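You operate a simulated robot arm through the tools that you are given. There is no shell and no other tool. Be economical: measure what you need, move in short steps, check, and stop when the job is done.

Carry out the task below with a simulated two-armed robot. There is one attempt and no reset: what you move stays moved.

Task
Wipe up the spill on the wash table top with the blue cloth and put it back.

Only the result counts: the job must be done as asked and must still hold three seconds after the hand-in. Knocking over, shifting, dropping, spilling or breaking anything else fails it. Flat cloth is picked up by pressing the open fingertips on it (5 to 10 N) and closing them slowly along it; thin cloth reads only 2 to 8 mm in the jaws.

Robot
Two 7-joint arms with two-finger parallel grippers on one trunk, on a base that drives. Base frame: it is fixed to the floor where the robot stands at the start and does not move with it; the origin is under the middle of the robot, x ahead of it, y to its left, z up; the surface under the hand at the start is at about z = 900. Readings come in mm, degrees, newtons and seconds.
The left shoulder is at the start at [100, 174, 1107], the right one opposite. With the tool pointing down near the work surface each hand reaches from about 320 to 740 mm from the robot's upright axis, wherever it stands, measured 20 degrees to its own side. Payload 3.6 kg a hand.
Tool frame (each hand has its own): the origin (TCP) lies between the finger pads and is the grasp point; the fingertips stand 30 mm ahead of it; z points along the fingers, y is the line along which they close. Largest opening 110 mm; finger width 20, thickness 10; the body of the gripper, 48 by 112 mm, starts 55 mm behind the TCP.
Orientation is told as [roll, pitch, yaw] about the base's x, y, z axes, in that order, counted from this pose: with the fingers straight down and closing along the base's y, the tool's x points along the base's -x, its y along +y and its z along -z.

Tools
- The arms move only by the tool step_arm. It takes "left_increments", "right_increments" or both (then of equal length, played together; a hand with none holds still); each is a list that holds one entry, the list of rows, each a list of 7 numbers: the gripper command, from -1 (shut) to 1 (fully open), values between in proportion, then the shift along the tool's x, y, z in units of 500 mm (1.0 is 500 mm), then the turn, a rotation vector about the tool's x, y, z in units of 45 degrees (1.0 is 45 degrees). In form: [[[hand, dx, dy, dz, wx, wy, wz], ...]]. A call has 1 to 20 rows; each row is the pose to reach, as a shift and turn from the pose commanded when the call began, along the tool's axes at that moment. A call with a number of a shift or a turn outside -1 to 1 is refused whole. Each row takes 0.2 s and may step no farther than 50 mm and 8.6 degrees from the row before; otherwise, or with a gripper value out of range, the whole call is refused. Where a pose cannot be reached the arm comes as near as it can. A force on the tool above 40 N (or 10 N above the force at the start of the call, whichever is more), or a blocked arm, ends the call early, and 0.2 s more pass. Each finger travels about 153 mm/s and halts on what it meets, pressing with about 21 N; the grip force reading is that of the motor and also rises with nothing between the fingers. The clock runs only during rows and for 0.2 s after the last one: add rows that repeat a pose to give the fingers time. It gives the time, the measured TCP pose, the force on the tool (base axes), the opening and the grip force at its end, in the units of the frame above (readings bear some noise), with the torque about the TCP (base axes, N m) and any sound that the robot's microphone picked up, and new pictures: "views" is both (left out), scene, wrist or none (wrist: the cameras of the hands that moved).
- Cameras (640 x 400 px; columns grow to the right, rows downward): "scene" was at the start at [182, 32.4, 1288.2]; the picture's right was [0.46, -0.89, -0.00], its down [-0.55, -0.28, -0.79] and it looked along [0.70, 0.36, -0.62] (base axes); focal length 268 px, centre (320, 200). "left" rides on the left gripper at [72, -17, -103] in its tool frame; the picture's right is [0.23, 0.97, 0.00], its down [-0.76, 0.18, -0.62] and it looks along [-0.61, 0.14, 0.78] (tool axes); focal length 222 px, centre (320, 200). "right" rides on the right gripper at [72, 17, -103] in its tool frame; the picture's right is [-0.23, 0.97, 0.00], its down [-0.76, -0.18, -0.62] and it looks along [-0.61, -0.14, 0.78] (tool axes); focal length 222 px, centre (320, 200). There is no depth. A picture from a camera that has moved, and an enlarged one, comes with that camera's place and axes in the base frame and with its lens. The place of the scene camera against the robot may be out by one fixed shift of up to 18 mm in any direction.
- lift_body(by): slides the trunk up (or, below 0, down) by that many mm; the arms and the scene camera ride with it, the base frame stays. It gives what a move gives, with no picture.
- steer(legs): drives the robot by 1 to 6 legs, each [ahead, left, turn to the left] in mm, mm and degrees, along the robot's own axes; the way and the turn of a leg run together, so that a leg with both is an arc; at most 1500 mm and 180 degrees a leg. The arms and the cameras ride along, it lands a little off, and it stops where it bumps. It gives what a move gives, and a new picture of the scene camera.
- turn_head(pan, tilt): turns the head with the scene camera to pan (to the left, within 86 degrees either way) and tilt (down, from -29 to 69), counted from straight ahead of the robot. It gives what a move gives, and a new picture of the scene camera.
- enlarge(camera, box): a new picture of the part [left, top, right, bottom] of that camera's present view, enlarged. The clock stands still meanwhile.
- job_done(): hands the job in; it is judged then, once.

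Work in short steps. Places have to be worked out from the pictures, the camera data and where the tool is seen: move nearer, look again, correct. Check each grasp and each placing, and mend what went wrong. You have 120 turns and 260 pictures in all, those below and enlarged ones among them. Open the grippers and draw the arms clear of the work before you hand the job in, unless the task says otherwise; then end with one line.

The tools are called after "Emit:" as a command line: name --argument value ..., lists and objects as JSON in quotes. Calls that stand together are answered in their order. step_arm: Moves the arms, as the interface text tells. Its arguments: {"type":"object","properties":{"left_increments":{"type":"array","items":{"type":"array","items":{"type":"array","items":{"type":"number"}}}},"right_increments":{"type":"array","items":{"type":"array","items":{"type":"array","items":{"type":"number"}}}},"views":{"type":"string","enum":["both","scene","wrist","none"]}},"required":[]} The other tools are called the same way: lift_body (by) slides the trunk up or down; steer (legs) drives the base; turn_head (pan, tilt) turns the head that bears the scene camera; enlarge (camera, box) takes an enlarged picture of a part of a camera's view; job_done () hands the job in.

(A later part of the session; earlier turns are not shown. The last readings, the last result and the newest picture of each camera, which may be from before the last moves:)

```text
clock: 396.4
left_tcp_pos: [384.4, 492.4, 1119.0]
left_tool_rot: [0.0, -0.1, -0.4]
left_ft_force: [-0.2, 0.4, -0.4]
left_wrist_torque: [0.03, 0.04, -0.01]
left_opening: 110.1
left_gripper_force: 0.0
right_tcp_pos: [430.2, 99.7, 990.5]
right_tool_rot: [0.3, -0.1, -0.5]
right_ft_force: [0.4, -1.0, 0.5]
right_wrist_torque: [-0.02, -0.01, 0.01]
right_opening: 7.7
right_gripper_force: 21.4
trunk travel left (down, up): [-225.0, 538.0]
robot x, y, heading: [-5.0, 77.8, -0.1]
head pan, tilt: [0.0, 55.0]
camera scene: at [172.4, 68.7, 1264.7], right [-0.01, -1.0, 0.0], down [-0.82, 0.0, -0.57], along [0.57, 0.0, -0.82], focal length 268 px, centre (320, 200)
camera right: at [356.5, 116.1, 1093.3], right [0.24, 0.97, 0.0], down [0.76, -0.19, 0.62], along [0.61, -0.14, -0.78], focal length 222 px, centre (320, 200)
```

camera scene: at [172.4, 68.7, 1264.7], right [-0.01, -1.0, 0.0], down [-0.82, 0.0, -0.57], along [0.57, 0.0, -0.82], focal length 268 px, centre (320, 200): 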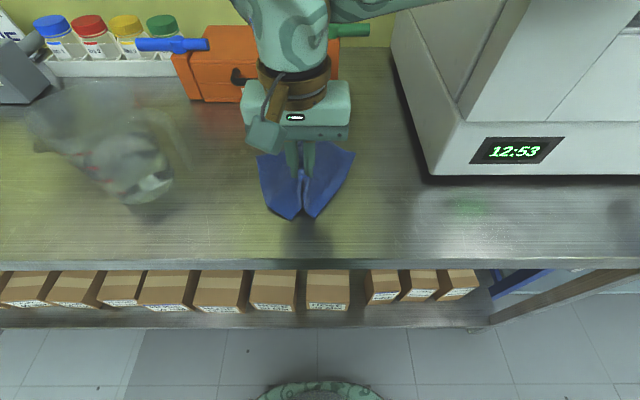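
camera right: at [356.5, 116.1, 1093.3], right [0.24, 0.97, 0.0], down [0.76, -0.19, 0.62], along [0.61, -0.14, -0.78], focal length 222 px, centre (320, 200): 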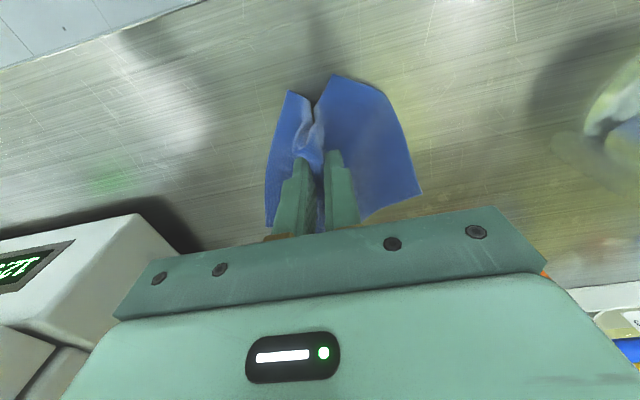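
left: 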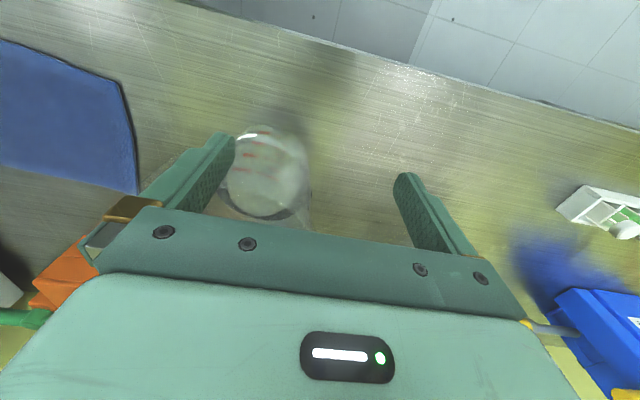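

The cloth is held. I lift it to z≈1130 and draw the hand in.

Emit:
step_arm --right_increments '[[[-1, 0.02, 0, -0.08, 0, 0, 0], [-1, 0.06, 0, -0.15, 0, 0, 0], [-1, 0.1, 0, -0.22, 0, 0, 0], [-1, 0.15, 0, -0.28, 0, 0, 0], [-1, 0.15, 0, -0.28, 0, 0, 0]]]' --views "none"

Emit:
steer --legs '[[-190, 0, 0], [0, 530, 0]]'

```text
clock: 397.6
left_tcp_pos: [384.5, 491.9, 1119.8]
left_tool_rot: [0.0, 0.0, -0.4]
left_ft_force: [-0.5, 0.2, 0.5]
left_wrist_torque: [0.0, 0.01, 0.01]
left_opening: 110.1
left_gripper_force: 0.1
right_tcp_pos: [354.5, 100.1, 1131.0]
right_tool_rot: [0.2, 0.0, -0.4]
right_ft_force: [0.1, 0.3, -1.1]
right_wrist_torque: [0.03, 0.0, 0.0]
right_opening: 7.6
right_gripper_force: 20.7
trunk travel left (down, up): [-225.0, 538.0]
robot x, y, heading: [-1.5, 78.6, -0.4]
head pan, tilt: [0.0, 55.0]
```

```text
clock: 401.9
left_tcp_pos: [199.1, 1021.0, 1119.3]
left_tool_rot: [-0.1, 0.0, -0.5]
left_ft_force: [-0.2, 0.0, -0.5]
left_wrist_torque: [-0.05, -0.01, -0.02]
left_opening: 110.1
left_gripper_force: 0.1
right_tcp_pos: [167.2, 628.3, 1129.7]
right_tool_rot: [0.2, -0.1, -0.6]
right_ft_force: [-0.3, -0.3, -0.2]
right_wrist_torque: [-0.03, 0.02, -0.04]
right_opening: 7.8
right_gripper_force: 21.0
trunk travel left (down, up): [-225.0, 538.0]
robot x, y, heading: [-190.3, 605.8, -0.5]
head pan, tilt: [0.0, 55.0]
camera scene: at [-13.7, 598.2, 1264.7], right [-0.01, -1.0, 0.0], down [-0.82, 0.01, -0.57], along [0.57, -0.01, -0.82], focal length 268 px, centre (320, 200)
```

scene: 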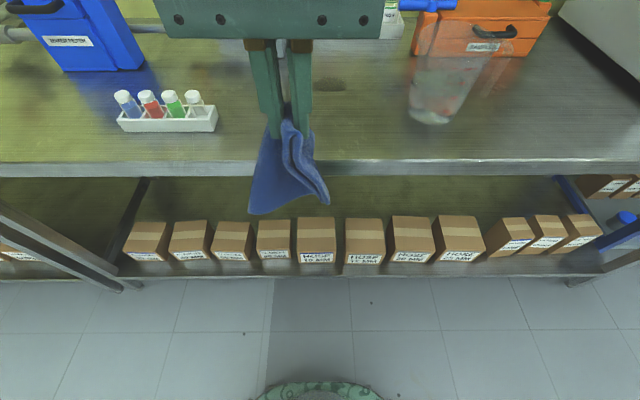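

The puddle shows clearly at about (578, 570). I roll forward, the cloth hanging just clear above the bench.

Emit:
steer --legs '[[190, 0, 0]]'

Emit:
enlarge --camera "right" --box '[0, 0, 640, 400]'

```text
clock: 403.4
left_tcp_pos: [390.5, 1017.7, 1118.8]
left_tool_rot: [0.0, 0.1, -0.5]
left_ft_force: [-0.1, 0.3, -0.1]
left_wrist_torque: [0.0, 0.02, -0.01]
left_opening: 110.0
left_gripper_force: 0.0
right_tcp_pos: [359.7, 627.2, 1130.1]
right_tool_rot: [0.2, 0.0, -0.7]
right_ft_force: [0.1, 0.7, -0.6]
right_wrist_torque: [0.01, 0.0, -0.02]
right_opening: 7.4
right_gripper_force: 21.0
trunk travel left (down, up): [-225.0, 538.0]
robot x, y, heading: [2.1, 606.6, -0.4]
head pan, tilt: [0.0, 55.0]
camera scene: at [178.0, 596.0, 1264.5], right [-0.01, -1.0, 0.0], down [-0.82, 0.01, -0.57], along [0.57, 0.0, -0.82], focal length 268 px, centre (320, 200)
```

scene: 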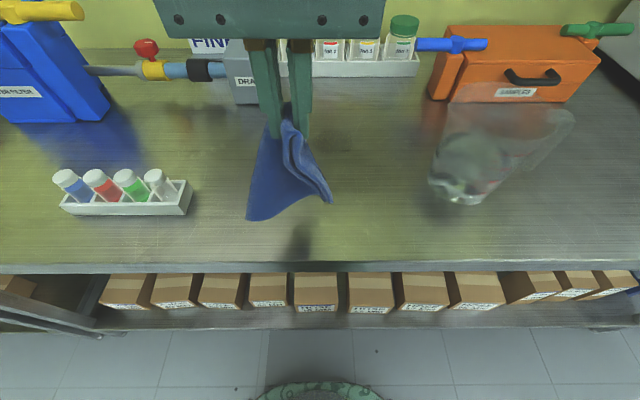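

```text
1.00 times, centred on (320, 200) of right (not enlarged: the box is as wide or as high as the picture)
camera zoom: at [286.8, 643.0, 1233.3], right [0.24, 0.97, 0.0], down [0.76, -0.19, 0.62], along [0.61, -0.15, -0.78], focal length 222 px, centre (320, 200)
```

zoom: 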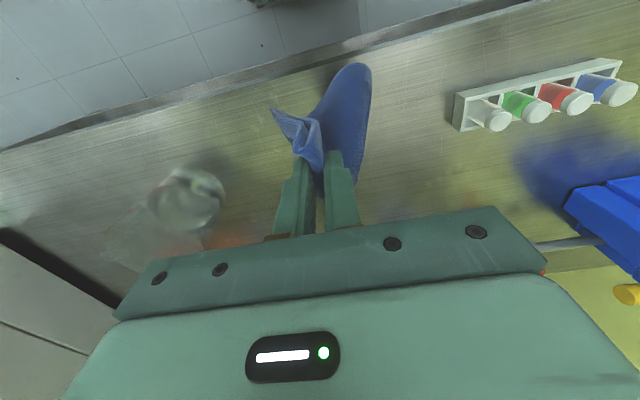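

I carry the cloth out over the puddle at the same height, to (620, 570).

Emit:
step_arm --right_increments '[[[-1, -0.08, -0.02, 0, 0, 0, 0], [-1, -0.16, -0.04, 0, 0, 0, 0], [-1, -0.24, -0.06, 0, 0, 0, 0], [-1, -0.32, -0.08, 0, 0, 0, 0], [-1, -0.4, -0.1, 0, 0, 0, 0], [-1, -0.47, -0.108, 0, 0, 0, 0], [-1, -0.52, -0.108, 0, 0, 0, 0], [-1, -0.52, -0.108, 0.04, 0, 0, 0], [-1, -0.52, -0.108, 0.08, 0, 0, 0], [-1, -0.52, -0.108, 0.08, 0, 0, 0]]]' --views "both"

```text
clock: 405.6
left_tcp_pos: [389.2, 1018.6, 1119.5]
left_tool_rot: [-0.1, 0.0, -0.4]
left_ft_force: [-2.0, 0.6, -0.6]
left_wrist_torque: [-0.01, 0.01, 0.02]
left_opening: 109.9
left_gripper_force: 0.1
right_tcp_pos: [602.6, 570.4, 1083.0]
right_tool_rot: [0.2, -0.1, -0.7]
right_ft_force: [0.2, 0.6, 0.4]
right_wrist_torque: [0.0, -0.01, -0.02]
right_opening: 7.6
right_gripper_force: 20.6
right hand out of reach, approached as far as the arm can: row 6, 7, 8, 9, 10
trunk travel left (down, up): [-225.0, 538.0]
robot x, y, heading: [0.1, 604.3, -0.7]
head pan, tilt: [0.0, 55.0]
camera scene: at [176.0, 596.3, 1264.8], right [-0.01, -1.0, 0.0], down [-0.82, 0.01, -0.57], along [0.57, -0.01, -0.82], focal length 268 px, centre (320, 200)
camera right: at [529.8, 586.6, 1185.6], right [0.24, 0.97, 0.0], down [0.76, -0.19, 0.63], along [0.61, -0.15, -0.78], focal length 222 px, centre (320, 200)
```

scene: 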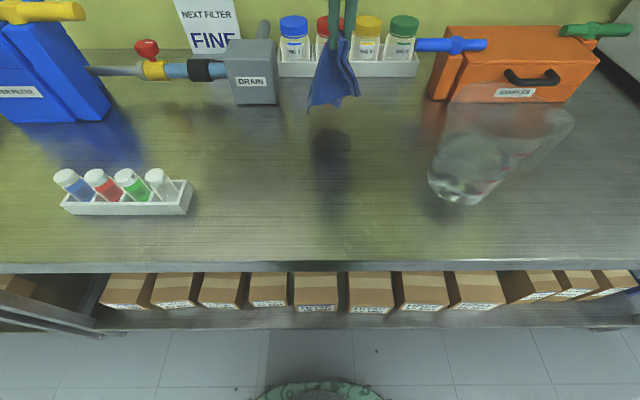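
right: 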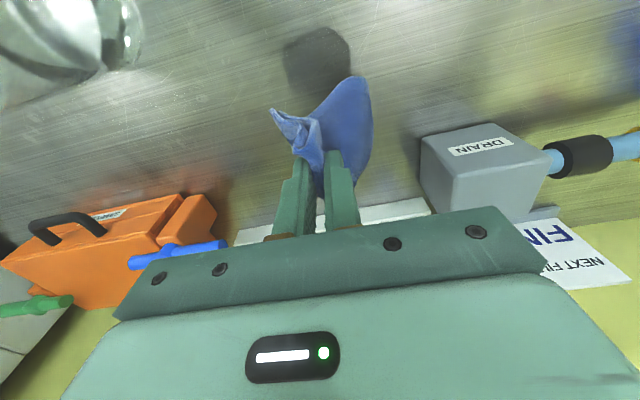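

The wrist view fixes the puddle at x 534–588, y 540–615. I lower straight down so the cloth's tail lands at its far side.

Emit:
step_arm --right_increments '[[[-1, 0, 0.01, 0.05, 0, 0, 0], [-1, 0, 0.01, 0.1, 0, 0, 0], [-1, 0, 0.01, 0.16, 0, 0, 0], [-1, 0, 0.01, 0.16, 0, 0, 0]]]' --views "both"

```text
clock: 406.6
left_tcp_pos: [389.4, 1019.8, 1120.1]
left_tool_rot: [0.0, 0.1, -0.4]
left_ft_force: [-0.5, 0.7, 0.2]
left_wrist_torque: [0.02, -0.01, -0.01]
left_opening: 110.1
left_gripper_force: 0.0
right_tcp_pos: [603.4, 574.3, 1001.2]
right_tool_rot: [0.2, -0.1, -0.6]
right_ft_force: [-0.8, 1.2, 0.1]
right_wrist_torque: [0.0, -0.04, -0.02]
right_opening: 7.8
right_gripper_force: 20.4
trunk travel left (down, up): [-225.0, 538.0]
robot x, y, heading: [1.6, 603.6, -0.4]
head pan, tilt: [0.0, 55.0]
camera scene: at [176.4, 596.1, 1264.8], right [-0.01, -1.0, 0.0], down [-0.82, 0.01, -0.57], along [0.57, 0.0, -0.82], focal length 268 px, centre (320, 200)
camera right: at [530.3, 591.5, 1104.9], right [0.24, 0.97, 0.0], down [0.76, -0.19, 0.62], along [0.61, -0.15, -0.78], focal length 222 px, centre (320, 200)
```

scene: 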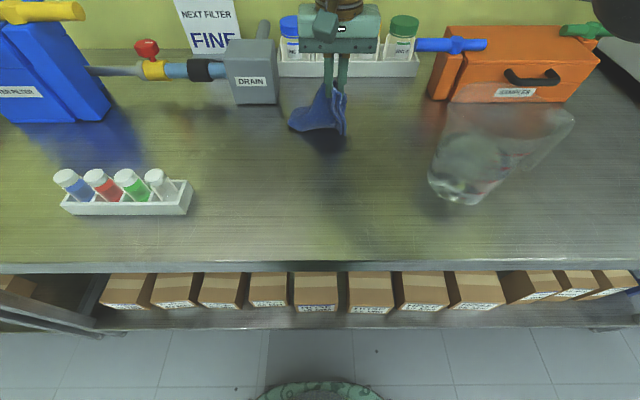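
right: 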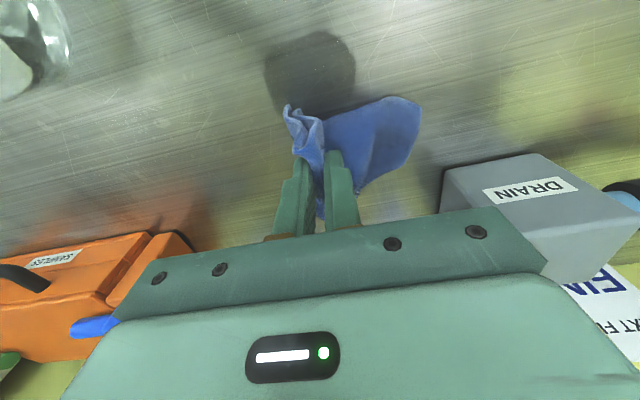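

I lower with a pull toward me so the cloth lies over the puddle.

Emit:
step_arm --right_increments '[[[-1, 0.01, 0.002, 0.04, 0, 0, 0], [-1, 0.03, 0.002, 0.08, 0, 0, 0], [-1, 0.06, 0.002, 0.11, 0, 0, 0], [-1, 0.08, 0.002, 0.124, 0, 0, 0], [-1, 0.08, 0.002, 0.124, 0, 0, 0]]]' --views "both"

```text
clock: 407.8
left_tcp_pos: [390.2, 1018.1, 1120.5]
left_tool_rot: [0.0, 0.1, -0.5]
left_ft_force: [0.0, -0.9, -0.7]
left_wrist_torque: [-0.02, -0.01, 0.01]
left_opening: 110.1
left_gripper_force: 0.1
right_tcp_pos: [563.8, 576.3, 939.9]
right_tool_rot: [0.1, -0.2, -0.6]
right_ft_force: [1.6, 0.0, 6.2]
right_wrist_torque: [-0.02, -0.07, 0.01]
right_opening: 7.6
right_gripper_force: 20.5
trunk travel left (down, up): [-225.0, 538.0]
robot x, y, heading: [0.2, 605.1, -0.5]
head pan, tilt: [0.0, 55.0]
camera scene: at [176.6, 596.0, 1264.8], right [-0.01, -1.0, 0.0], down [-0.82, 0.01, -0.57], along [0.57, -0.01, -0.82], focal length 268 px, centre (320, 200)
camera right: at [490.6, 592.6, 1042.9], right [0.24, 0.97, 0.0], down [0.76, -0.19, 0.62], along [0.61, -0.15, -0.78], focal length 222 px, centre (320, 200)
```

scene: 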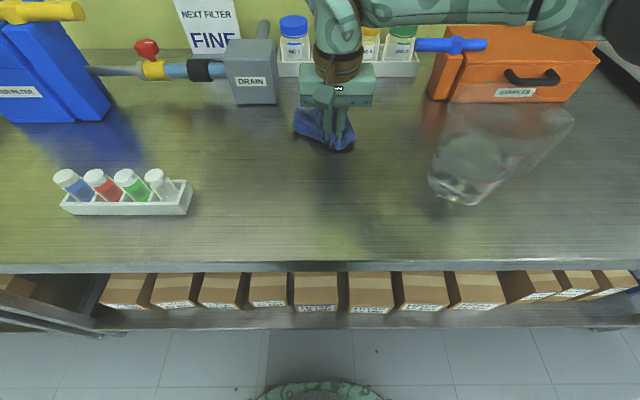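
right: 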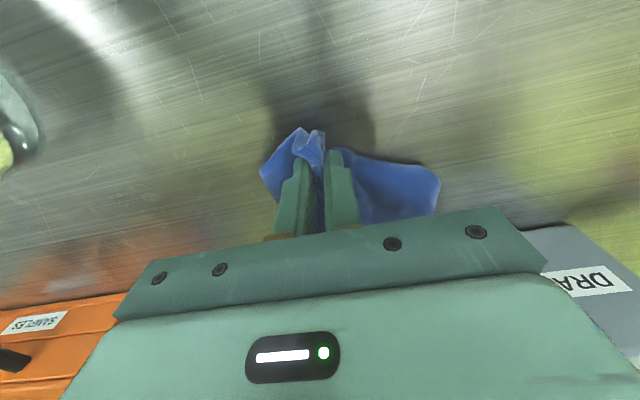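

Contact is 6 N with the cloth on the puddle. I wipe with strokes along x at three y positions.

Emit:
step_arm --right_increments '[[[-1, 0.05, 0, 0.001, 0, 0, 0], [-1, 0.1, 0, 0.001, 0, 0, 0], [-1, 0.05, 0, 0.001, 0, 0, 0], [-1, 0, 0, 0.001, 0, 0, 0], [-1, -0.05, 0, 0.001, 0, 0, 0], [-1, -0.05, 0.05, 0.001, 0, 0, 0], [-1, 0, 0.05, 0.001, 0, 0, 0], [-1, 0.05, 0.05, 0.001, 0, 0, 0], [-1, 0.1, 0.05, 0.001, 0, 0, 0], [-1, 0.1, 0, 0.001, 0, 0, 0], [-1, 0.1, -0.05, 0.001, 0, 0, 0], [-1, 0.05, -0.05, 0.001, 0, 0, 0], [-1, 0, -0.05, 0.001, 0, 0, 0], [-1, -0.05, -0.05, 0.001, 0, 0, 0], [-1, -0.05, 0, 0.001, 0, 0, 0], [-1, 0, 0, 0.001, 0, 0, 0], [-1, 0.06, 0, 0.001, 0, 0, 0], [-1, 0.12, 0, 0.001, 0, 0, 0]]]' --views "both"

```text
clock: 411.6
left_tcp_pos: [388.4, 1017.9, 1119.8]
left_tool_rot: [0.0, -0.2, -0.5]
left_ft_force: [0.0, 0.6, -0.8]
left_wrist_torque: [0.01, 0.01, 0.0]
left_opening: 110.0
left_gripper_force: 0.0
right_tcp_pos: [502.9, 576.3, 938.8]
right_tool_rot: [0.3, -0.1, -0.6]
right_ft_force: [3.1, 0.4, 11.6]
right_wrist_torque: [-0.03, -0.15, -0.03]
right_opening: 7.5
right_gripper_force: 20.8
trunk travel left (down, up): [-225.0, 538.0]
robot x, y, heading: [0.4, 607.2, -0.4]
head pan, tilt: [0.0, 55.0]
camera scene: at [176.0, 595.9, 1264.9], right [-0.01, -1.0, 0.0], down [-0.82, 0.01, -0.57], along [0.57, 0.0, -0.82], focal length 268 px, centre (320, 200)
camera right: at [430.4, 593.7, 1041.7], right [0.24, 0.97, 0.0], down [0.76, -0.19, 0.62], along [0.61, -0.15, -0.78], focal length 222 px, centre (320, 200)
```

scene: 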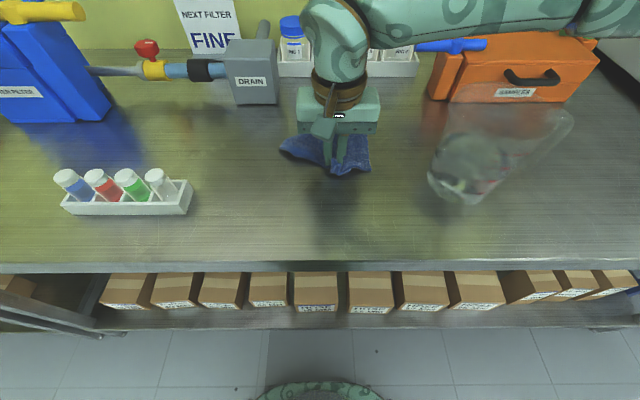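
right: 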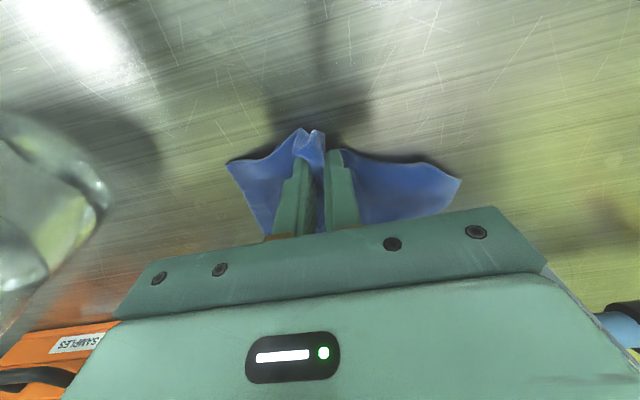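

I lift off and draw back to see whether the puddle is gone.

Emit:
step_arm --right_increments '[[[-1, 0.02, 0, -0.08, 0, 0, 0], [-1, 0.08, 0, -0.16, 0, 0, 0], [-1, 0.14, 0, -0.24, 0, 0, 0], [-1, 0.2, 0, -0.32, 0, 0, 0], [-1, 0.25, 0, -0.38, 0, 0, 0], [-1, 0.25, 0, -0.38, 0, 0, 0]]]' --views "scene"

Emit:
enlarge --camera "scene" --box '[240, 80, 440, 205]'

```text
clock: 413.0
left_tcp_pos: [390.5, 1017.9, 1119.2]
left_tool_rot: [-0.1, -0.1, -0.5]
left_ft_force: [0.0, 0.4, 0.3]
left_wrist_torque: [0.0, -0.01, 0.01]
left_opening: 109.9
left_gripper_force: 0.2
right_tcp_pos: [378.6, 577.6, 1128.7]
right_tool_rot: [0.1, -0.1, -0.6]
right_ft_force: [0.4, 0.2, 0.7]
right_wrist_torque: [-0.04, 0.01, 0.01]
right_opening: 7.8
right_gripper_force: 20.9
trunk travel left (down, up): [-225.0, 538.0]
robot x, y, heading: [-4.5, 603.1, -0.4]
head pan, tilt: [0.0, 55.0]
camera scene: at [177.2, 596.0, 1264.5], right [-0.01, -1.0, 0.0], down [-0.82, 0.01, -0.57], along [0.57, 0.0, -0.82], focal length 268 px, centre (320, 200)
```

scene: 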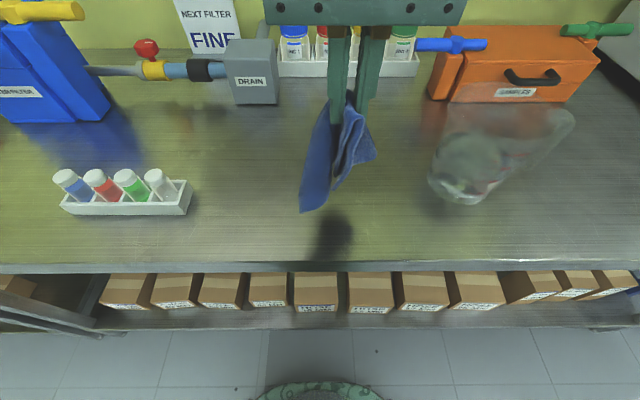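

```text
3.20 times, centred on (340, 142) of scene
camera zoom: at [177.2, 596.0, 1264.5], right [-0.01, -1.0, 0.0], down [-0.82, 0.01, -0.57], along [0.57, 0.0, -0.82], focal length 856 px, centre (256, 384)
```

zoom: 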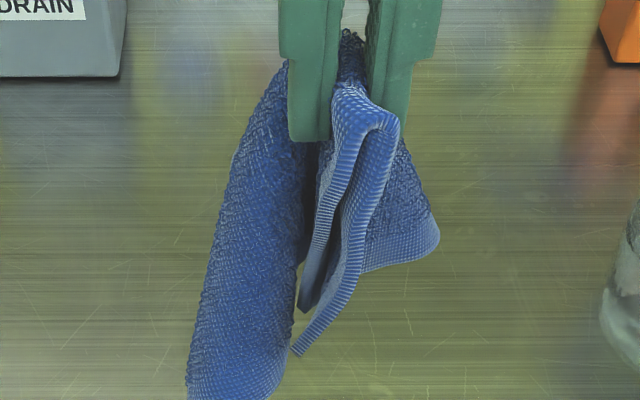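

The cloth itself hides the place. I shift the hand 110 mm left and look again.

Emit:
step_arm --right_increments '[[[-1, 0.02, 0.08, 0, 0, 0, 0], [-1, 0.04, 0.16, 0, 0, 0, 0], [-1, 0.04, 0.24, 0, 0, 0, 0], [-1, 0.04, 0.24, 0, 0, 0, 0]]]' --views "none"

Emit:
enlarge --camera "scene" --box '[240, 80, 440, 205]'

```text
clock: 414.0
left_tcp_pos: [390.7, 1016.9, 1119.1]
left_tool_rot: [0.0, 0.0, -0.4]
left_ft_force: [0.2, 0.5, 0.8]
left_wrist_torque: [-0.02, 0.02, -0.04]
left_opening: 109.9
left_gripper_force: 0.0
right_tcp_pos: [360.7, 698.1, 1129.9]
right_tool_rot: [0.2, -0.1, -0.7]
right_ft_force: [1.1, -1.4, 0.6]
right_wrist_torque: [0.01, -0.05, 0.0]
right_opening: 7.9
right_gripper_force: 21.0
trunk travel left (down, up): [-225.0, 538.0]
robot x, y, heading: [-1.5, 603.4, -0.5]
head pan, tilt: [0.0, 55.0]
```

```text
3.20 times, centred on (340, 142) of scene
camera zoom: at [176.7, 595.0, 1264.7], right [-0.01, -1.0, 0.0], down [-0.82, 0.01, -0.57], along [0.57, 0.0, -0.82], focal length 856 px, centre (256, 384)
```

zoom: 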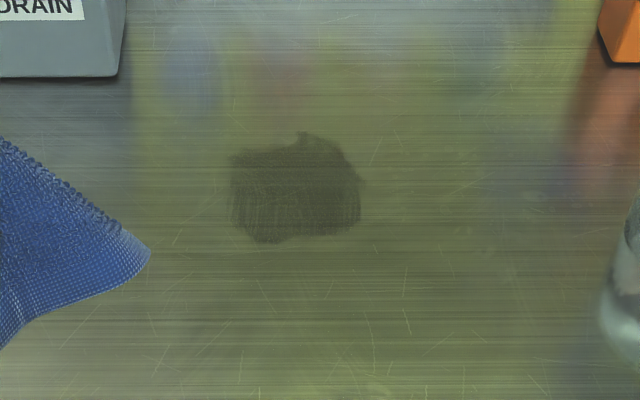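

The puddle is thinned at its edges but still there (x 535–614, y 528–607). More passes are needed; I go back over it and set the cloth down again.

Emit:
step_arm --right_increments '[[[-1, -0.06, -0.06, 0, 0, 0, 0], [-1, -0.13, -0.12, 0, 0, 0, 0], [-1, -0.2, -0.18, 0.02, 0, 0, 0], [-1, -0.27, -0.24, 0.05, 0, 0, 0], [-1, -0.34, -0.26, 0.09, 0, 0, 0], [-1, -0.41, -0.26, 0.15, 0, 0, 0], [-1, -0.48, -0.26, 0.21, 0, 0, 0], [-1, -0.52, -0.26, 0.28, 0, 0, 0], [-1, -0.52, -0.26, 0.34, 0, 0, 0], [-1, -0.52, -0.26, 0.37, 0, 0, 0], [-1, -0.52, -0.26, 0.37, 0, 0, 0]]]' --views "wrist"

```text
clock: 416.4
left_tcp_pos: [389.5, 1017.8, 1119.0]
left_tool_rot: [0.1, 0.0, -0.5]
left_ft_force: [-0.3, -0.3, -0.1]
left_wrist_torque: [0.03, -0.03, -0.02]
left_opening: 109.8
left_gripper_force: 0.0
right_tcp_pos: [620.1, 564.9, 945.0]
right_tool_rot: [0.2, -0.1, -0.6]
right_ft_force: [-1.1, -1.2, 6.0]
right_wrist_torque: [0.02, 0.01, -0.01]
right_opening: 7.8
right_gripper_force: 21.0
trunk travel left (down, up): [-225.0, 538.0]
robot x, y, heading: [-1.9, 605.8, -0.8]
head pan, tilt: [0.0, 55.0]
camera right: at [545.8, 581.6, 1047.4], right [0.24, 0.97, 0.0], down [0.76, -0.19, 0.62], along [0.61, -0.15, -0.78], focal length 222 px, centre (320, 200)
```

right: 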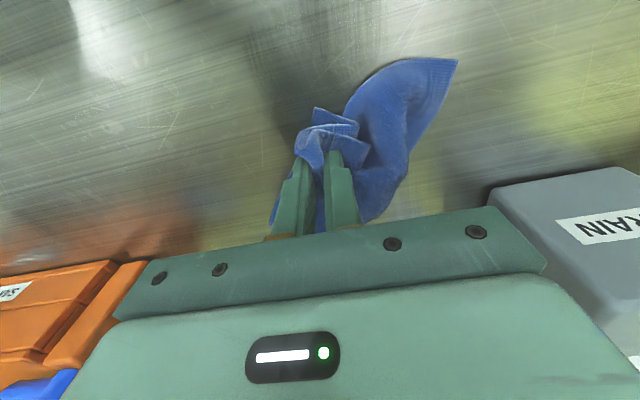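

Contact 6 N at the far side. I raster across the puddle in lines 15 mm apart with a little more pressure.

Emit:
step_arm --right_increments '[[[-1, 0, -0.09, 0.004, 0, 0, 0], [-1, 0.07, -0.09, 0.006, 0, 0, 0], [-1, 0.14, -0.09, 0.007, 0, 0, 0], [-1, 0.21, -0.09, 0.008, 0, 0, 0], [-1, 0.21, -0.06, 0.008, 0, 0, 0], [-1, 0.14, -0.06, 0.008, 0, 0, 0], [-1, 0.07, -0.06, 0.008, 0, 0, 0], [-1, 0, -0.06, 0.008, 0, 0, 0], [-1, 0, -0.03, 0.008, 0, 0, 0], [-1, 0.07, -0.03, 0.008, 0, 0, 0], [-1, 0.14, -0.03, 0.008, 0, 0, 0], [-1, 0.21, -0.03, 0.008, 0, 0, 0], [-1, 0.21, 0, 0.008, 0, 0, 0], [-1, 0.14, 0, 0.008, 0, 0, 0], [-1, 0.07, 0, 0.008, 0, 0, 0], [-1, 0, 0, 0.008, 0, 0, 0], [-1, 0, 0.03, 0.008, 0, 0, 0], [-1, 0.07, 0.03, 0.008, 0, 0, 0], [-1, 0.14, 0.03, 0.008, 0, 0, 0], [-1, 0.21, 0.03, 0.008, 0, 0, 0]]]' --views "wrist"

```text
clock: 420.6
left_tcp_pos: [389.0, 1018.6, 1119.7]
left_tool_rot: [0.0, 0.0, -0.5]
left_ft_force: [-0.5, 0.3, 0.5]
left_wrist_torque: [0.02, 0.0, 0.0]
left_opening: 110.1
left_gripper_force: 0.1
right_tcp_pos: [513.6, 581.1, 940.4]
right_tool_rot: [0.3, -0.3, -0.8]
right_ft_force: [5.6, 0.3, 18.7]
right_wrist_torque: [0.21, -0.29, -0.1]
right_opening: 7.5
right_gripper_force: 21.1
trunk travel left (down, up): [-225.0, 538.0]
robot x, y, heading: [0.8, 606.5, -0.5]
head pan, tilt: [0.0, 55.0]
camera right: at [439.9, 598.7, 1043.7], right [0.24, 0.97, 0.0], down [0.76, -0.19, 0.63], along [0.61, -0.15, -0.78], focal length 222 px, centre (320, 200)
```

right: 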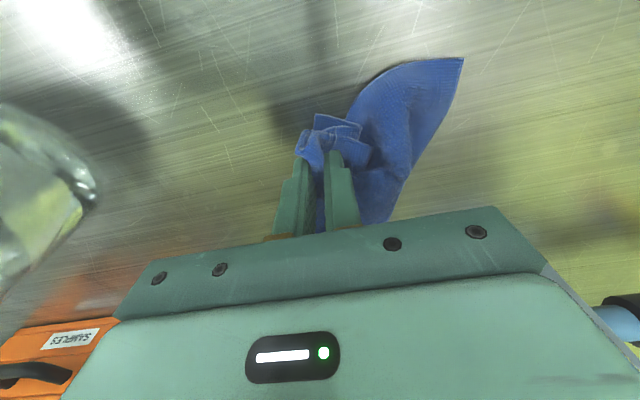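

Good pressure. I finish the left lines and add cross strokes.

Emit:
step_arm --right_increments '[[[-1, 0, 0.03, 0, 0, 0, 0], [-1, -0.07, 0.03, 0, 0, 0, 0], [-1, -0.14, 0.03, 0, 0, 0, 0], [-1, -0.21, 0.03, 0, 0, 0, 0], [-1, -0.21, 0.06, 0, 0, 0, 0], [-1, -0.14, 0.06, 0, 0, 0, 0], [-1, -0.07, 0.06, 0, 0, 0, 0], [-1, -0.02, 0.06, 0, 0, 0, 0], [-1, -0.04, 0.0, 0, 0, 0, 0], [-1, -0.04, -0.06, 0, 0, 0, 0], [-1, -0.04, -0.12, 0, 0, 0, 0], [-1, -0.08, -0.12, 0, 0, 0, 0], [-1, -0.08, -0.06, 0, 0, 0, 0], [-1, -0.08, 0, 0, 0, 0, 0], [-1, -0.08, 0.06, 0, 0, 0, 0], [-1, -0.13, 0.06, 0, 0, 0, 0], [-1, -0.13, 0, 0, 0, 0, 0], [-1, -0.13, -0.06, 0, 0, 0, 0], [-1, -0.13, -0.12, 0, 0, 0, 0], [-1, -0.17, -0.12, 0, 0, 0, 0]]]' --views "none"

Emit:
step_arm --right_increments '[[[-1, 0, 0.06, 0, 0, 0, 0], [-1, 0, 0.12, 0, 0, 0, 0], [-1, 0, 0.18, 0, 0, 0, 0], [-1, 0.07, 0.12, 0, 0, 0, 0], [-1, 0.14, 0.12, 0, 0, 0, 0], [-1, 0.16, 0.15, -0.08, 0, 0, 0], [-1, 0.22, 0.2, -0.15, 0, 0, 0], [-1, 0.28, 0.26, -0.22, 0, 0, 0], [-1, 0.34, 0.32, -0.28, 0, 0, 0], [-1, 0.4, 0.36, -0.34, 0, 0, 0], [-1, 0.44, 0.38, -0.38, 0, 0, 0], [-1, 0.44, 0.38, -0.38, 0, 0, 0]]]' --views "none"

Emit:
enlarge --camera "scene" --box '[240, 80, 440, 205]'

```text
clock: 424.8
left_tcp_pos: [388.7, 1018.8, 1119.4]
left_tool_rot: [0.0, -0.1, -0.5]
left_ft_force: [0.7, -0.5, -0.1]
left_wrist_torque: [-0.04, -0.01, 0.03]
left_opening: 109.9
left_gripper_force: 0.1
right_tcp_pos: [597.0, 519.6, 941.5]
right_tool_rot: [0.2, -0.1, -0.7]
right_ft_force: [-3.6, -0.3, 15.3]
right_wrist_torque: [0.11, 0.13, 0.06]
right_opening: 7.8
right_gripper_force: 21.1
trunk travel left (down, up): [-225.0, 538.0]
robot x, y, heading: [-1.0, 606.1, -0.5]
head pan, tilt: [0.0, 55.0]
```

```text
refused: row 7 steps farther than a row can; nothing moved
```

```text
3.20 times, centred on (340, 142) of scene
camera zoom: at [175.1, 596.4, 1265.0], right [-0.01, -1.0, 0.0], down [-0.82, 0.01, -0.57], along [0.57, -0.01, -0.82], focal length 856 px, centre (256, 384)
```

zoom: 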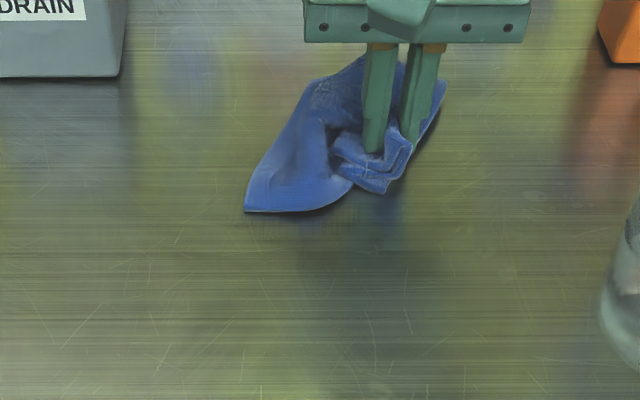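

One move was refused for step size. I repeat the last strokes and the lift-off in smaller steps and look.

Emit:
step_arm --right_increments '[[[-1, 0, 0.06, 0, 0, 0, 0], [-1, 0, 0.12, 0, 0, 0, 0], [-1, 0, 0.18, 0, 0, 0, 0], [-1, 0.06, 0.12, 0, 0, 0, 0], [-1, 0.13, 0.12, 0, 0, 0, 0], [-1, 0.14, 0.13, -0.06, 0, 0, 0], [-1, 0.18, 0.16, -0.12, 0, 0, 0], [-1, 0.22, 0.2, -0.18, 0, 0, 0], [-1, 0.27, 0.24, -0.24, 0, 0, 0], [-1, 0.32, 0.28, -0.3, 0, 0, 0], [-1, 0.37, 0.32, -0.34, 0, 0, 0], [-1, 0.42, 0.36, -0.37, 0, 0, 0], [-1, 0.46, 0.38, -0.38, 0, 0, 0], [-1, 0.46, 0.38, -0.38, 0, 0, 0]]]' --views "none"

Emit:
enlarge --camera "scene" --box '[240, 80, 440, 205]'

```text
clock: 427.8
left_tcp_pos: [390.5, 1018.7, 1119.4]
left_tool_rot: [0.0, 0.0, -0.4]
left_ft_force: [-0.9, -0.3, 0.7]
left_wrist_torque: [0.0, 0.01, 0.0]
left_opening: 110.0
left_gripper_force: 0.1
right_tcp_pos: [369.7, 713.3, 1129.8]
right_tool_rot: [0.1, -0.1, -0.5]
right_ft_force: [0.5, 1.2, -0.2]
right_wrist_torque: [-0.01, 0.05, -0.02]
right_opening: 7.6
right_gripper_force: 21.3
trunk travel left (down, up): [-225.0, 538.0]
robot x, y, heading: [1.5, 604.4, -0.4]
head pan, tilt: [0.0, 55.0]
```

```text
3.20 times, centred on (340, 142) of scene
camera zoom: at [177.0, 596.0, 1264.6], right [-0.01, -1.0, 0.0], down [-0.82, 0.01, -0.57], along [0.57, -0.01, -0.82], focal length 856 px, centre (256, 384)
```

zoom: 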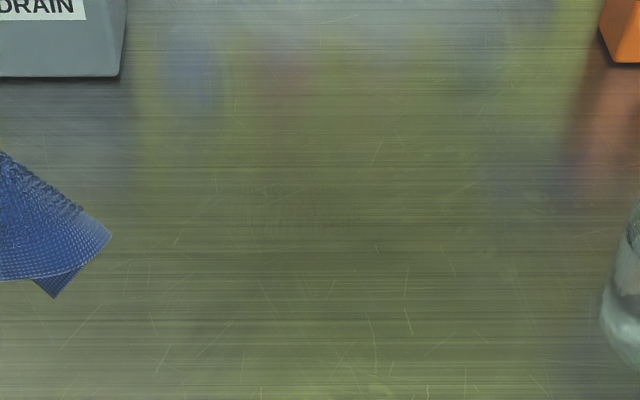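

Nearly all gone; a faint residue may remain. I enlarge more.

Emit:
enlarge --camera "scene" --box '[295, 110, 375, 160]'

```text
8.00 times, centred on (335, 135) of scene
camera zoom: at [177.0, 596.0, 1264.6], right [-0.01, -1.0, 0.0], down [-0.82, 0.01, -0.57], along [0.57, -0.01, -0.82], focal length 2140 px, centre (200, 720)
```

zoom: 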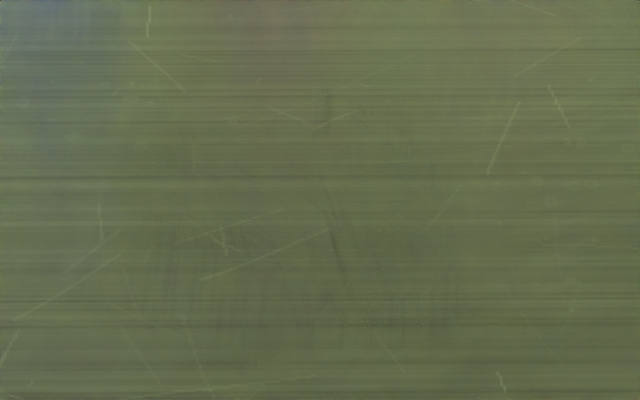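

A faint film remains at x 540–600, y 525–610. I do another raster pass.

Emit:
step_arm --right_increments '[[[-1, -0.06, -0.07, 0, 0, 0, 0], [-1, -0.12, -0.14, 0, 0, 0, 0], [-1, -0.18, -0.21, 0.02, 0, 0, 0], [-1, -0.24, -0.27, 0.05, 0, 0, 0], [-1, -0.31, -0.296, 0.09, 0, 0, 0], [-1, -0.38, -0.296, 0.15, 0, 0, 0], [-1, -0.45, -0.296, 0.21, 0, 0, 0], [-1, -0.5, -0.296, 0.28, 0, 0, 0], [-1, -0.5, -0.296, 0.34, 0, 0, 0], [-1, -0.5, -0.296, 0.37, 0, 0, 0], [-1, -0.5, -0.296, 0.374, 0, 0, 0]]]' --views "wrist"

```text
clock: 430.2
left_tcp_pos: [389.4, 1019.5, 1119.9]
left_tool_rot: [0.0, -0.1, -0.6]
left_ft_force: [-0.1, 0.3, 0.4]
left_wrist_torque: [0.03, -0.02, 0.02]
left_opening: 110.0
left_gripper_force: 0.1
right_tcp_pos: [619.0, 562.1, 944.8]
right_tool_rot: [0.2, -0.2, -0.6]
right_ft_force: [0.1, -0.3, 9.1]
right_wrist_torque: [0.04, -0.05, 0.0]
right_opening: 7.7
right_gripper_force: 21.2
trunk travel left (down, up): [-225.0, 538.0]
robot x, y, heading: [-3.5, 602.6, -0.8]
head pan, tilt: [0.0, 55.0]
camera right: at [545.8, 579.4, 1047.1], right [0.24, 0.97, 0.0], down [0.76, -0.19, 0.63], along [0.61, -0.15, -0.78], focal length 222 px, centre (320, 200)
```

right: 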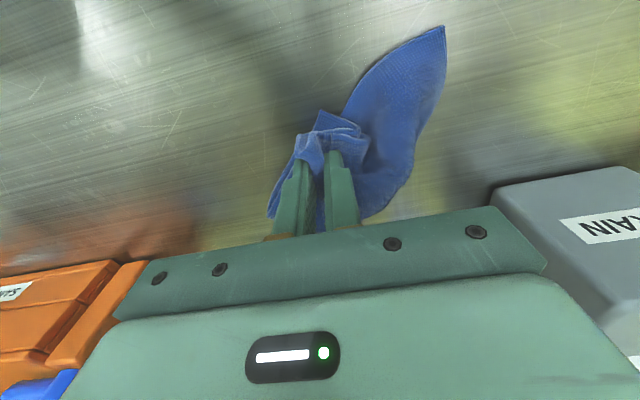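

I wipe with strokes along y from x≈605 down to x≈525.

Emit:
step_arm --right_increments '[[[-1, 0.03, -0.08, 0.004, 0, 0, 0], [-1, 0.03, 0, 0.007, 0, 0, 0], [-1, 0.03, 0.09, 0.008, 0, 0, 0], [-1, 0.055, 0.09, 0.008, 0, 0, 0], [-1, 0.055, 0, 0.008, 0, 0, 0], [-1, 0.055, -0.09, 0.008, 0, 0, 0], [-1, 0.08, -0.09, 0.008, 0, 0, 0], [-1, 0.08, 0, 0.008, 0, 0, 0], [-1, 0.08, 0.09, 0.008, 0, 0, 0], [-1, 0.105, 0.09, 0.008, 0, 0, 0], [-1, 0.105, 0, 0.008, 0, 0, 0], [-1, 0.105, -0.09, 0.008, 0, 0, 0], [-1, 0.13, -0.09, 0.008, 0, 0, 0], [-1, 0.13, 0, 0.008, 0, 0, 0], [-1, 0.13, 0.09, 0.008, 0, 0, 0], [-1, 0.155, 0.09, 0.008, 0, 0, 0], [-1, 0.155, 0, 0.008, 0, 0, 0], [-1, 0.155, -0.09, 0.008, 0, 0, 0], [-1, 0.18, -0.09, 0.008, 0, 0, 0], [-1, 0.18, 0, 0.008, 0, 0, 0]]]' --views "none"

Emit:
step_arm --right_increments '[[[-1, 0, 0.09, 0, 0, 0, 0], [-1, -0.08, 0.09, 0, 0, 0, 0], [-1, -0.15, 0.09, 0, 0, 0, 0], [-1, -0.15, 0.06, 0, 0, 0, 0], [-1, -0.08, 0.06, 0, 0, 0, 0], [-1, 0, 0.06, 0, 0, 0, 0], [-1, 0, 0.03, 0, 0, 0, 0], [-1, -0.08, 0.03, 0, 0, 0, 0], [-1, -0.15, 0.03, 0, 0, 0, 0], [-1, -0.15, 0, 0, 0, 0, 0], [-1, -0.08, 0, 0, 0, 0, 0], [-1, 0, 0, 0, 0, 0, 0], [-1, 0, -0.03, 0, 0, 0, 0], [-1, -0.08, -0.03, 0, 0, 0, 0], [-1, -0.15, -0.03, 0, 0, 0, 0], [-1, -0.15, -0.06, 0, 0, 0, 0], [-1, -0.08, -0.06, 0, 0, 0, 0], [-1, 0, -0.06, 0, 0, 0, 0], [-1, 0, -0.09, 0, 0, 0, 0], [-1, -0.08, -0.09, 0, 0, 0, 0]]]' --views "none"

```text
clock: 434.4
left_tcp_pos: [388.4, 1018.9, 1120.2]
left_tool_rot: [-0.1, 0.0, -0.6]
left_ft_force: [0.3, -0.4, -0.1]
left_wrist_torque: [-0.04, 0.03, -0.02]
left_opening: 110.1
left_gripper_force: 0.2
right_tcp_pos: [525.7, 563.0, 940.7]
right_tool_rot: [0.1, -0.1, -0.8]
right_ft_force: [-1.5, -8.1, 30.4]
right_wrist_torque: [-0.02, -0.02, -0.05]
right_opening: 7.5
right_gripper_force: 21.7
trunk travel left (down, up): [-225.0, 538.0]
robot x, y, heading: [0.6, 606.0, -0.4]
head pan, tilt: [0.0, 55.0]
```

```text
clock: 438.6
left_tcp_pos: [386.6, 1018.3, 1120.8]
left_tool_rot: [-0.1, -0.2, -0.5]
left_ft_force: [0.0, -0.7, 0.1]
left_wrist_torque: [0.01, 0.01, -0.01]
left_opening: 109.7
left_gripper_force: 0.2
right_tcp_pos: [564.8, 516.6, 940.2]
right_tool_rot: [0.1, -0.2, -0.7]
right_ft_force: [-7.6, -1.2, 32.9]
right_wrist_torque: [0.28, 0.15, 0.07]
right_opening: 7.9
right_gripper_force: 21.1
trunk travel left (down, up): [-225.0, 538.0]
robot x, y, heading: [0.9, 601.6, -0.8]
head pan, tilt: [0.0, 55.0]
```

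Pressure was ample. I lift off and look.

Emit:
step_arm --right_increments '[[[-1, 0.02, 0.01, -0.06, 0, 0, 0], [-1, 0.05, 0.05, -0.12, 0, 0, 0], [-1, 0.09, 0.1, -0.18, 0, 0, 0], [-1, 0.14, 0.15, -0.24, 0, 0, 0], [-1, 0.19, 0.2, -0.29, 0, 0, 0], [-1, 0.24, 0.26, -0.33, 0, 0, 0], [-1, 0.29, 0.32, -0.36, 0, 0, 0], [-1, 0.34, 0.37, -0.37, 0, 0, 0], [-1, 0.39, 0.4, -0.38, 0, 0, 0], [-1, 0.39, 0.4, -0.38, 0, 0, 0]]]' --views "none"

Emit:
enlarge --camera "scene" --box '[240, 80, 440, 205]'

Emit:
enlarge --camera "scene" --box '[295, 110, 375, 160]'

```text
clock: 440.8
left_tcp_pos: [390.1, 1017.9, 1119.2]
left_tool_rot: [0.0, 0.0, -0.5]
left_ft_force: [0.6, -0.6, -0.2]
left_wrist_torque: [0.05, 0.04, 0.0]
left_opening: 109.9
left_gripper_force: 0.0
right_tcp_pos: [375.5, 719.5, 1128.8]
right_tool_rot: [0.2, -0.1, -0.6]
right_ft_force: [-0.2, -0.3, 0.4]
right_wrist_torque: [0.04, 0.03, 0.01]
right_opening: 7.9
right_gripper_force: 21.2
trunk travel left (down, up): [-225.0, 538.0]
robot x, y, heading: [-1.5, 603.6, -0.6]
head pan, tilt: [0.0, 55.0]
```

```text
3.20 times, centred on (340, 142) of scene
camera zoom: at [177.1, 595.9, 1264.6], right [-0.01, -1.0, 0.0], down [-0.82, 0.01, -0.57], along [0.57, 0.0, -0.82], focal length 856 px, centre (256, 384)
```

zoom: 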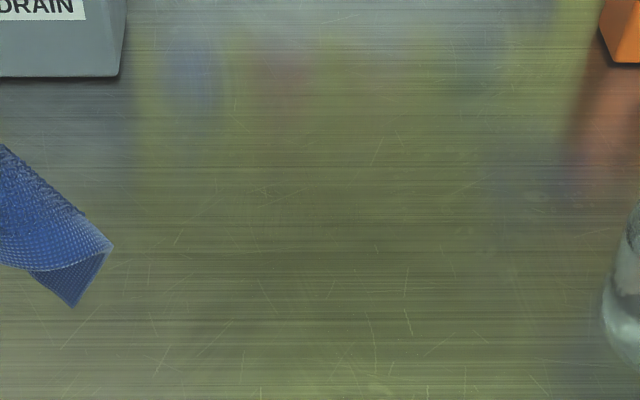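

```text
8.00 times, centred on (335, 135) of scene
camera zoom: at [177.1, 595.9, 1264.6], right [-0.01, -1.0, 0.0], down [-0.82, 0.01, -0.57], along [0.57, 0.0, -0.82], focal length 2140 px, centre (200, 720)
```

zoom: 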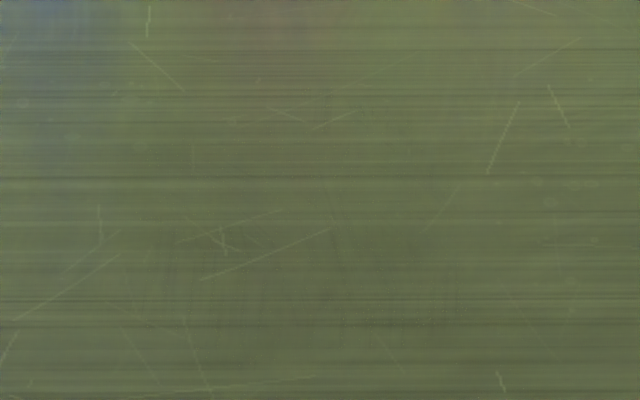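

Practically gone; I add one more pass over the faint streaks at x 540–600 to be sure.

Emit:
step_arm --right_increments '[[[-1, -0.06, -0.07, 0, 0, 0, 0], [-1, -0.12, -0.14, 0, 0, 0, 0], [-1, -0.18, -0.21, 0.02, 0, 0, 0], [-1, -0.24, -0.27, 0.05, 0, 0, 0], [-1, -0.3, -0.3, 0.09, 0, 0, 0], [-1, -0.36, -0.3, 0.15, 0, 0, 0], [-1, -0.42, -0.3, 0.21, 0, 0, 0], [-1, -0.47, -0.3, 0.28, 0, 0, 0], [-1, -0.47, -0.3, 0.34, 0, 0, 0], [-1, -0.47, -0.3, 0.37, 0, 0, 0], [-1, -0.47, -0.3, 0.376, 0, 0, 0]]]' --views "none"

Emit:
step_arm --right_increments '[[[-1, 0.0, -0.08, 0.004, 0, 0, 0], [-1, 0.08, -0.08, 0.007, 0, 0, 0], [-1, 0.16, -0.08, 0.007, 0, 0, 0], [-1, 0.16, -0.055, 0.007, 0, 0, 0], [-1, 0.08, -0.055, 0.007, 0, 0, 0], [-1, 0, -0.055, 0.007, 0, 0, 0], [-1, 0, -0.03, 0.007, 0, 0, 0], [-1, 0.08, -0.03, 0.007, 0, 0, 0], [-1, 0.16, -0.03, 0.007, 0, 0, 0], [-1, 0.16, -0.005, 0.007, 0, 0, 0], [-1, 0.08, -0.005, 0.007, 0, 0, 0], [-1, 0, -0.005, 0.007, 0, 0, 0], [-1, 0, 0.02, 0.007, 0, 0, 0], [-1, 0.08, 0.02, 0.007, 0, 0, 0], [-1, 0.16, 0.02, 0.007, 0, 0, 0], [-1, 0.16, 0.045, 0.007, 0, 0, 0], [-1, 0.08, 0.045, 0.007, 0, 0, 0], [-1, 0, 0.045, 0.007, 0, 0, 0], [-1, 0, 0.07, 0.007, 0, 0, 0], [-1, 0.08, 0.07, 0.007, 0, 0, 0]]]' --views "none"

Emit:
step_arm --right_increments '[[[-1, 0.06, 0.02, 0, 0, 0, 0], [-1, 0.06, -0.06, 0, 0, 0, 0], [-1, 0.06, -0.14, 0, 0, 0, 0], [-1, 0.03, -0.14, 0, 0, 0, 0], [-1, 0.03, -0.06, 0, 0, 0, 0], [-1, 0.03, 0.02, 0, 0, 0, 0], [-1, 0, 0.02, 0, 0, 0, 0], [-1, 0, -0.06, 0, 0, 0, 0], [-1, 0, -0.14, 0, 0, 0, 0], [-1, -0.03, -0.14, 0, 0, 0, 0], [-1, -0.03, -0.06, 0, 0, 0, 0], [-1, -0.03, 0.02, 0, 0, 0, 0], [-1, 0, 0.02, -0.06, 0, 0, 0], [-1, 0.04, 0.04, -0.13, 0, 0, 0], [-1, 0.09, 0.09, -0.19, 0, 0, 0], [-1, 0.14, 0.14, -0.25, 0, 0, 0], [-1, 0.19, 0.19, -0.3, 0, 0, 0], [-1, 0.24, 0.24, -0.34, 0, 0, 0], [-1, 0.3, 0.27, -0.37, 0, 0, 0], [-1, 0.36, 0.27, -0.38, 0, 0, 0]]]' --views "none"

Emit:
enlarge --camera "scene" --box '[240, 80, 440, 205]'

```text
clock: 443.2
left_tcp_pos: [388.4, 1018.7, 1119.6]
left_tool_rot: [0.0, 0.0, -0.6]
left_ft_force: [0.5, 0.3, -0.2]
left_wrist_torque: [0.01, 0.01, -0.01]
left_opening: 110.0
left_gripper_force: 0.1
right_tcp_pos: [607.3, 568.0, 942.6]
right_tool_rot: [0.3, -0.3, -0.6]
right_ft_force: [1.6, -0.9, 14.0]
right_wrist_torque: [0.09, -0.17, -0.07]
right_opening: 7.5
right_gripper_force: 21.2
trunk travel left (down, up): [-225.0, 538.0]
robot x, y, heading: [2.5, 605.9, -0.6]
head pan, tilt: [0.0, 55.0]
```

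```text
clock: 444.2
left_tcp_pos: [388.5, 1017.9, 1119.9]
left_tool_rot: [-0.1, -0.1, -0.5]
left_ft_force: [1.2, -0.7, -0.2]
left_wrist_torque: [-0.02, -0.02, 0.02]
left_opening: 110.2
left_gripper_force: 0.0
right_tcp_pos: [529.6, 533.9, 942.7]
right_tool_rot: [0.3, -0.6, -0.9]
right_ft_force: [-4.1, -3.5, 22.8]
right_wrist_torque: [0.1, 0.02, -0.04]
right_opening: 7.6
right_gripper_force: 20.8
trunk travel left (down, up): [-225.0, 538.0]
robot x, y, heading: [-0.0, 605.9, -0.3]
head pan, tilt: [0.0, 55.0]
stopped in row 4 (right hand): the force on the tool passed its limit at 42 N (the readings are from after the stop); the commanded pose is now the measured one
```

```text
clock: 448.4
left_tcp_pos: [390.1, 1017.6, 1121.1]
left_tool_rot: [0.0, -0.1, -0.5]
left_ft_force: [-0.1, 0.3, 0.3]
left_wrist_torque: [0.0, -0.02, -0.06]
left_opening: 110.2
left_gripper_force: 0.0
right_tcp_pos: [350.6, 671.0, 1129.2]
right_tool_rot: [0.2, -0.2, -1.0]
right_ft_force: [-0.5, -0.5, -1.0]
right_wrist_torque: [0.01, -0.04, 0.0]
right_opening: 7.8
right_gripper_force: 21.3
trunk travel left (down, up): [-225.0, 538.0]
robot x, y, heading: [0.5, 607.5, -0.2]
head pan, tilt: [0.0, 55.0]
```

```text
3.20 times, centred on (340, 142) of scene
camera zoom: at [176.4, 595.6, 1264.8], right [-0.01, -1.0, 0.0], down [-0.82, 0.01, -0.57], along [0.57, -0.01, -0.82], focal length 856 px, centre (256, 384)
```

zoom: 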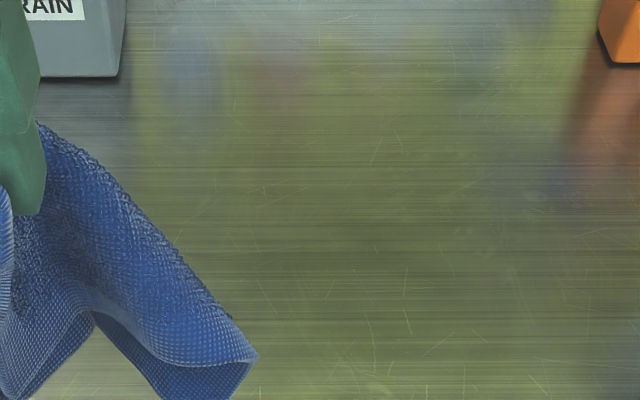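

That last pass began from a shifted point after the force stop and came near the jug. I check the jug.

Emit:
turn_head --pan 0 --tilt 54

Emit:
enlarge --camera "scene" --box '[380, 60, 620, 210]'

```text
clock: 449.0
left_tcp_pos: [390.6, 1018.3, 1119.2]
left_tool_rot: [0.0, 0.0, -0.4]
left_ft_force: [0.3, -0.1, 0.2]
left_wrist_torque: [0.02, 0.01, 0.02]
left_opening: 110.0
left_gripper_force: 0.0
right_tcp_pos: [351.1, 671.9, 1128.8]
right_tool_rot: [0.2, -0.3, -0.9]
right_ft_force: [-0.4, -0.2, -0.5]
right_wrist_torque: [0.03, 0.01, -0.01]
right_opening: 7.5
right_gripper_force: 20.7
trunk travel left (down, up): [-225.0, 538.0]
robot x, y, heading: [0.5, 608.5, -0.5]
head pan, tilt: [0.0, 54.0]
camera scene: at [178.0, 595.9, 1265.9], right [-0.01, -1.0, 0.0], down [-0.81, 0.01, -0.59], along [0.59, -0.01, -0.81], focal length 268 px, centre (320, 200)
```

scene: 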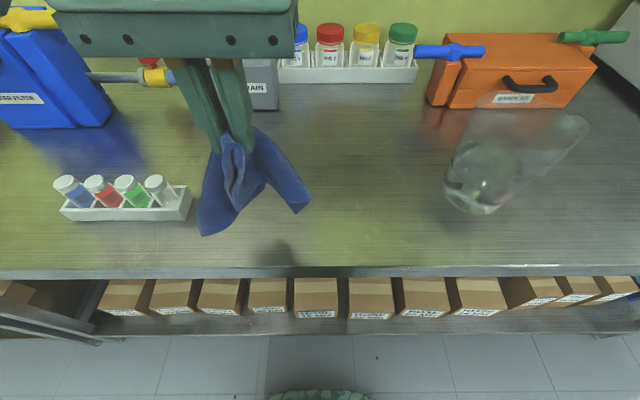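

```text
2.67 times, centred on (500, 135) of scene
camera zoom: at [178.0, 595.9, 1265.9], right [-0.01, -1.0, 0.0], down [-0.81, 0.01, -0.59], along [0.59, -0.01, -0.81], focal length 713 px, centre (-160, 373)
```

zoom: 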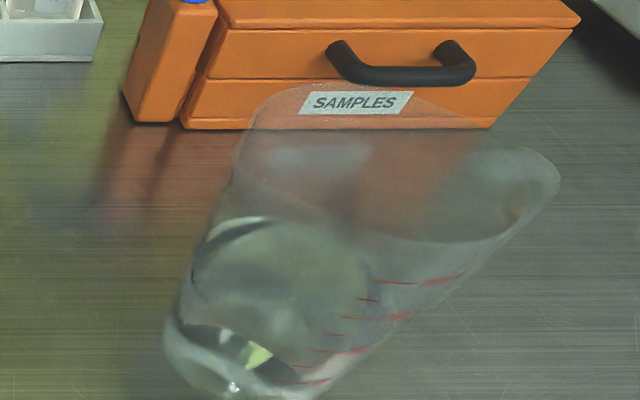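

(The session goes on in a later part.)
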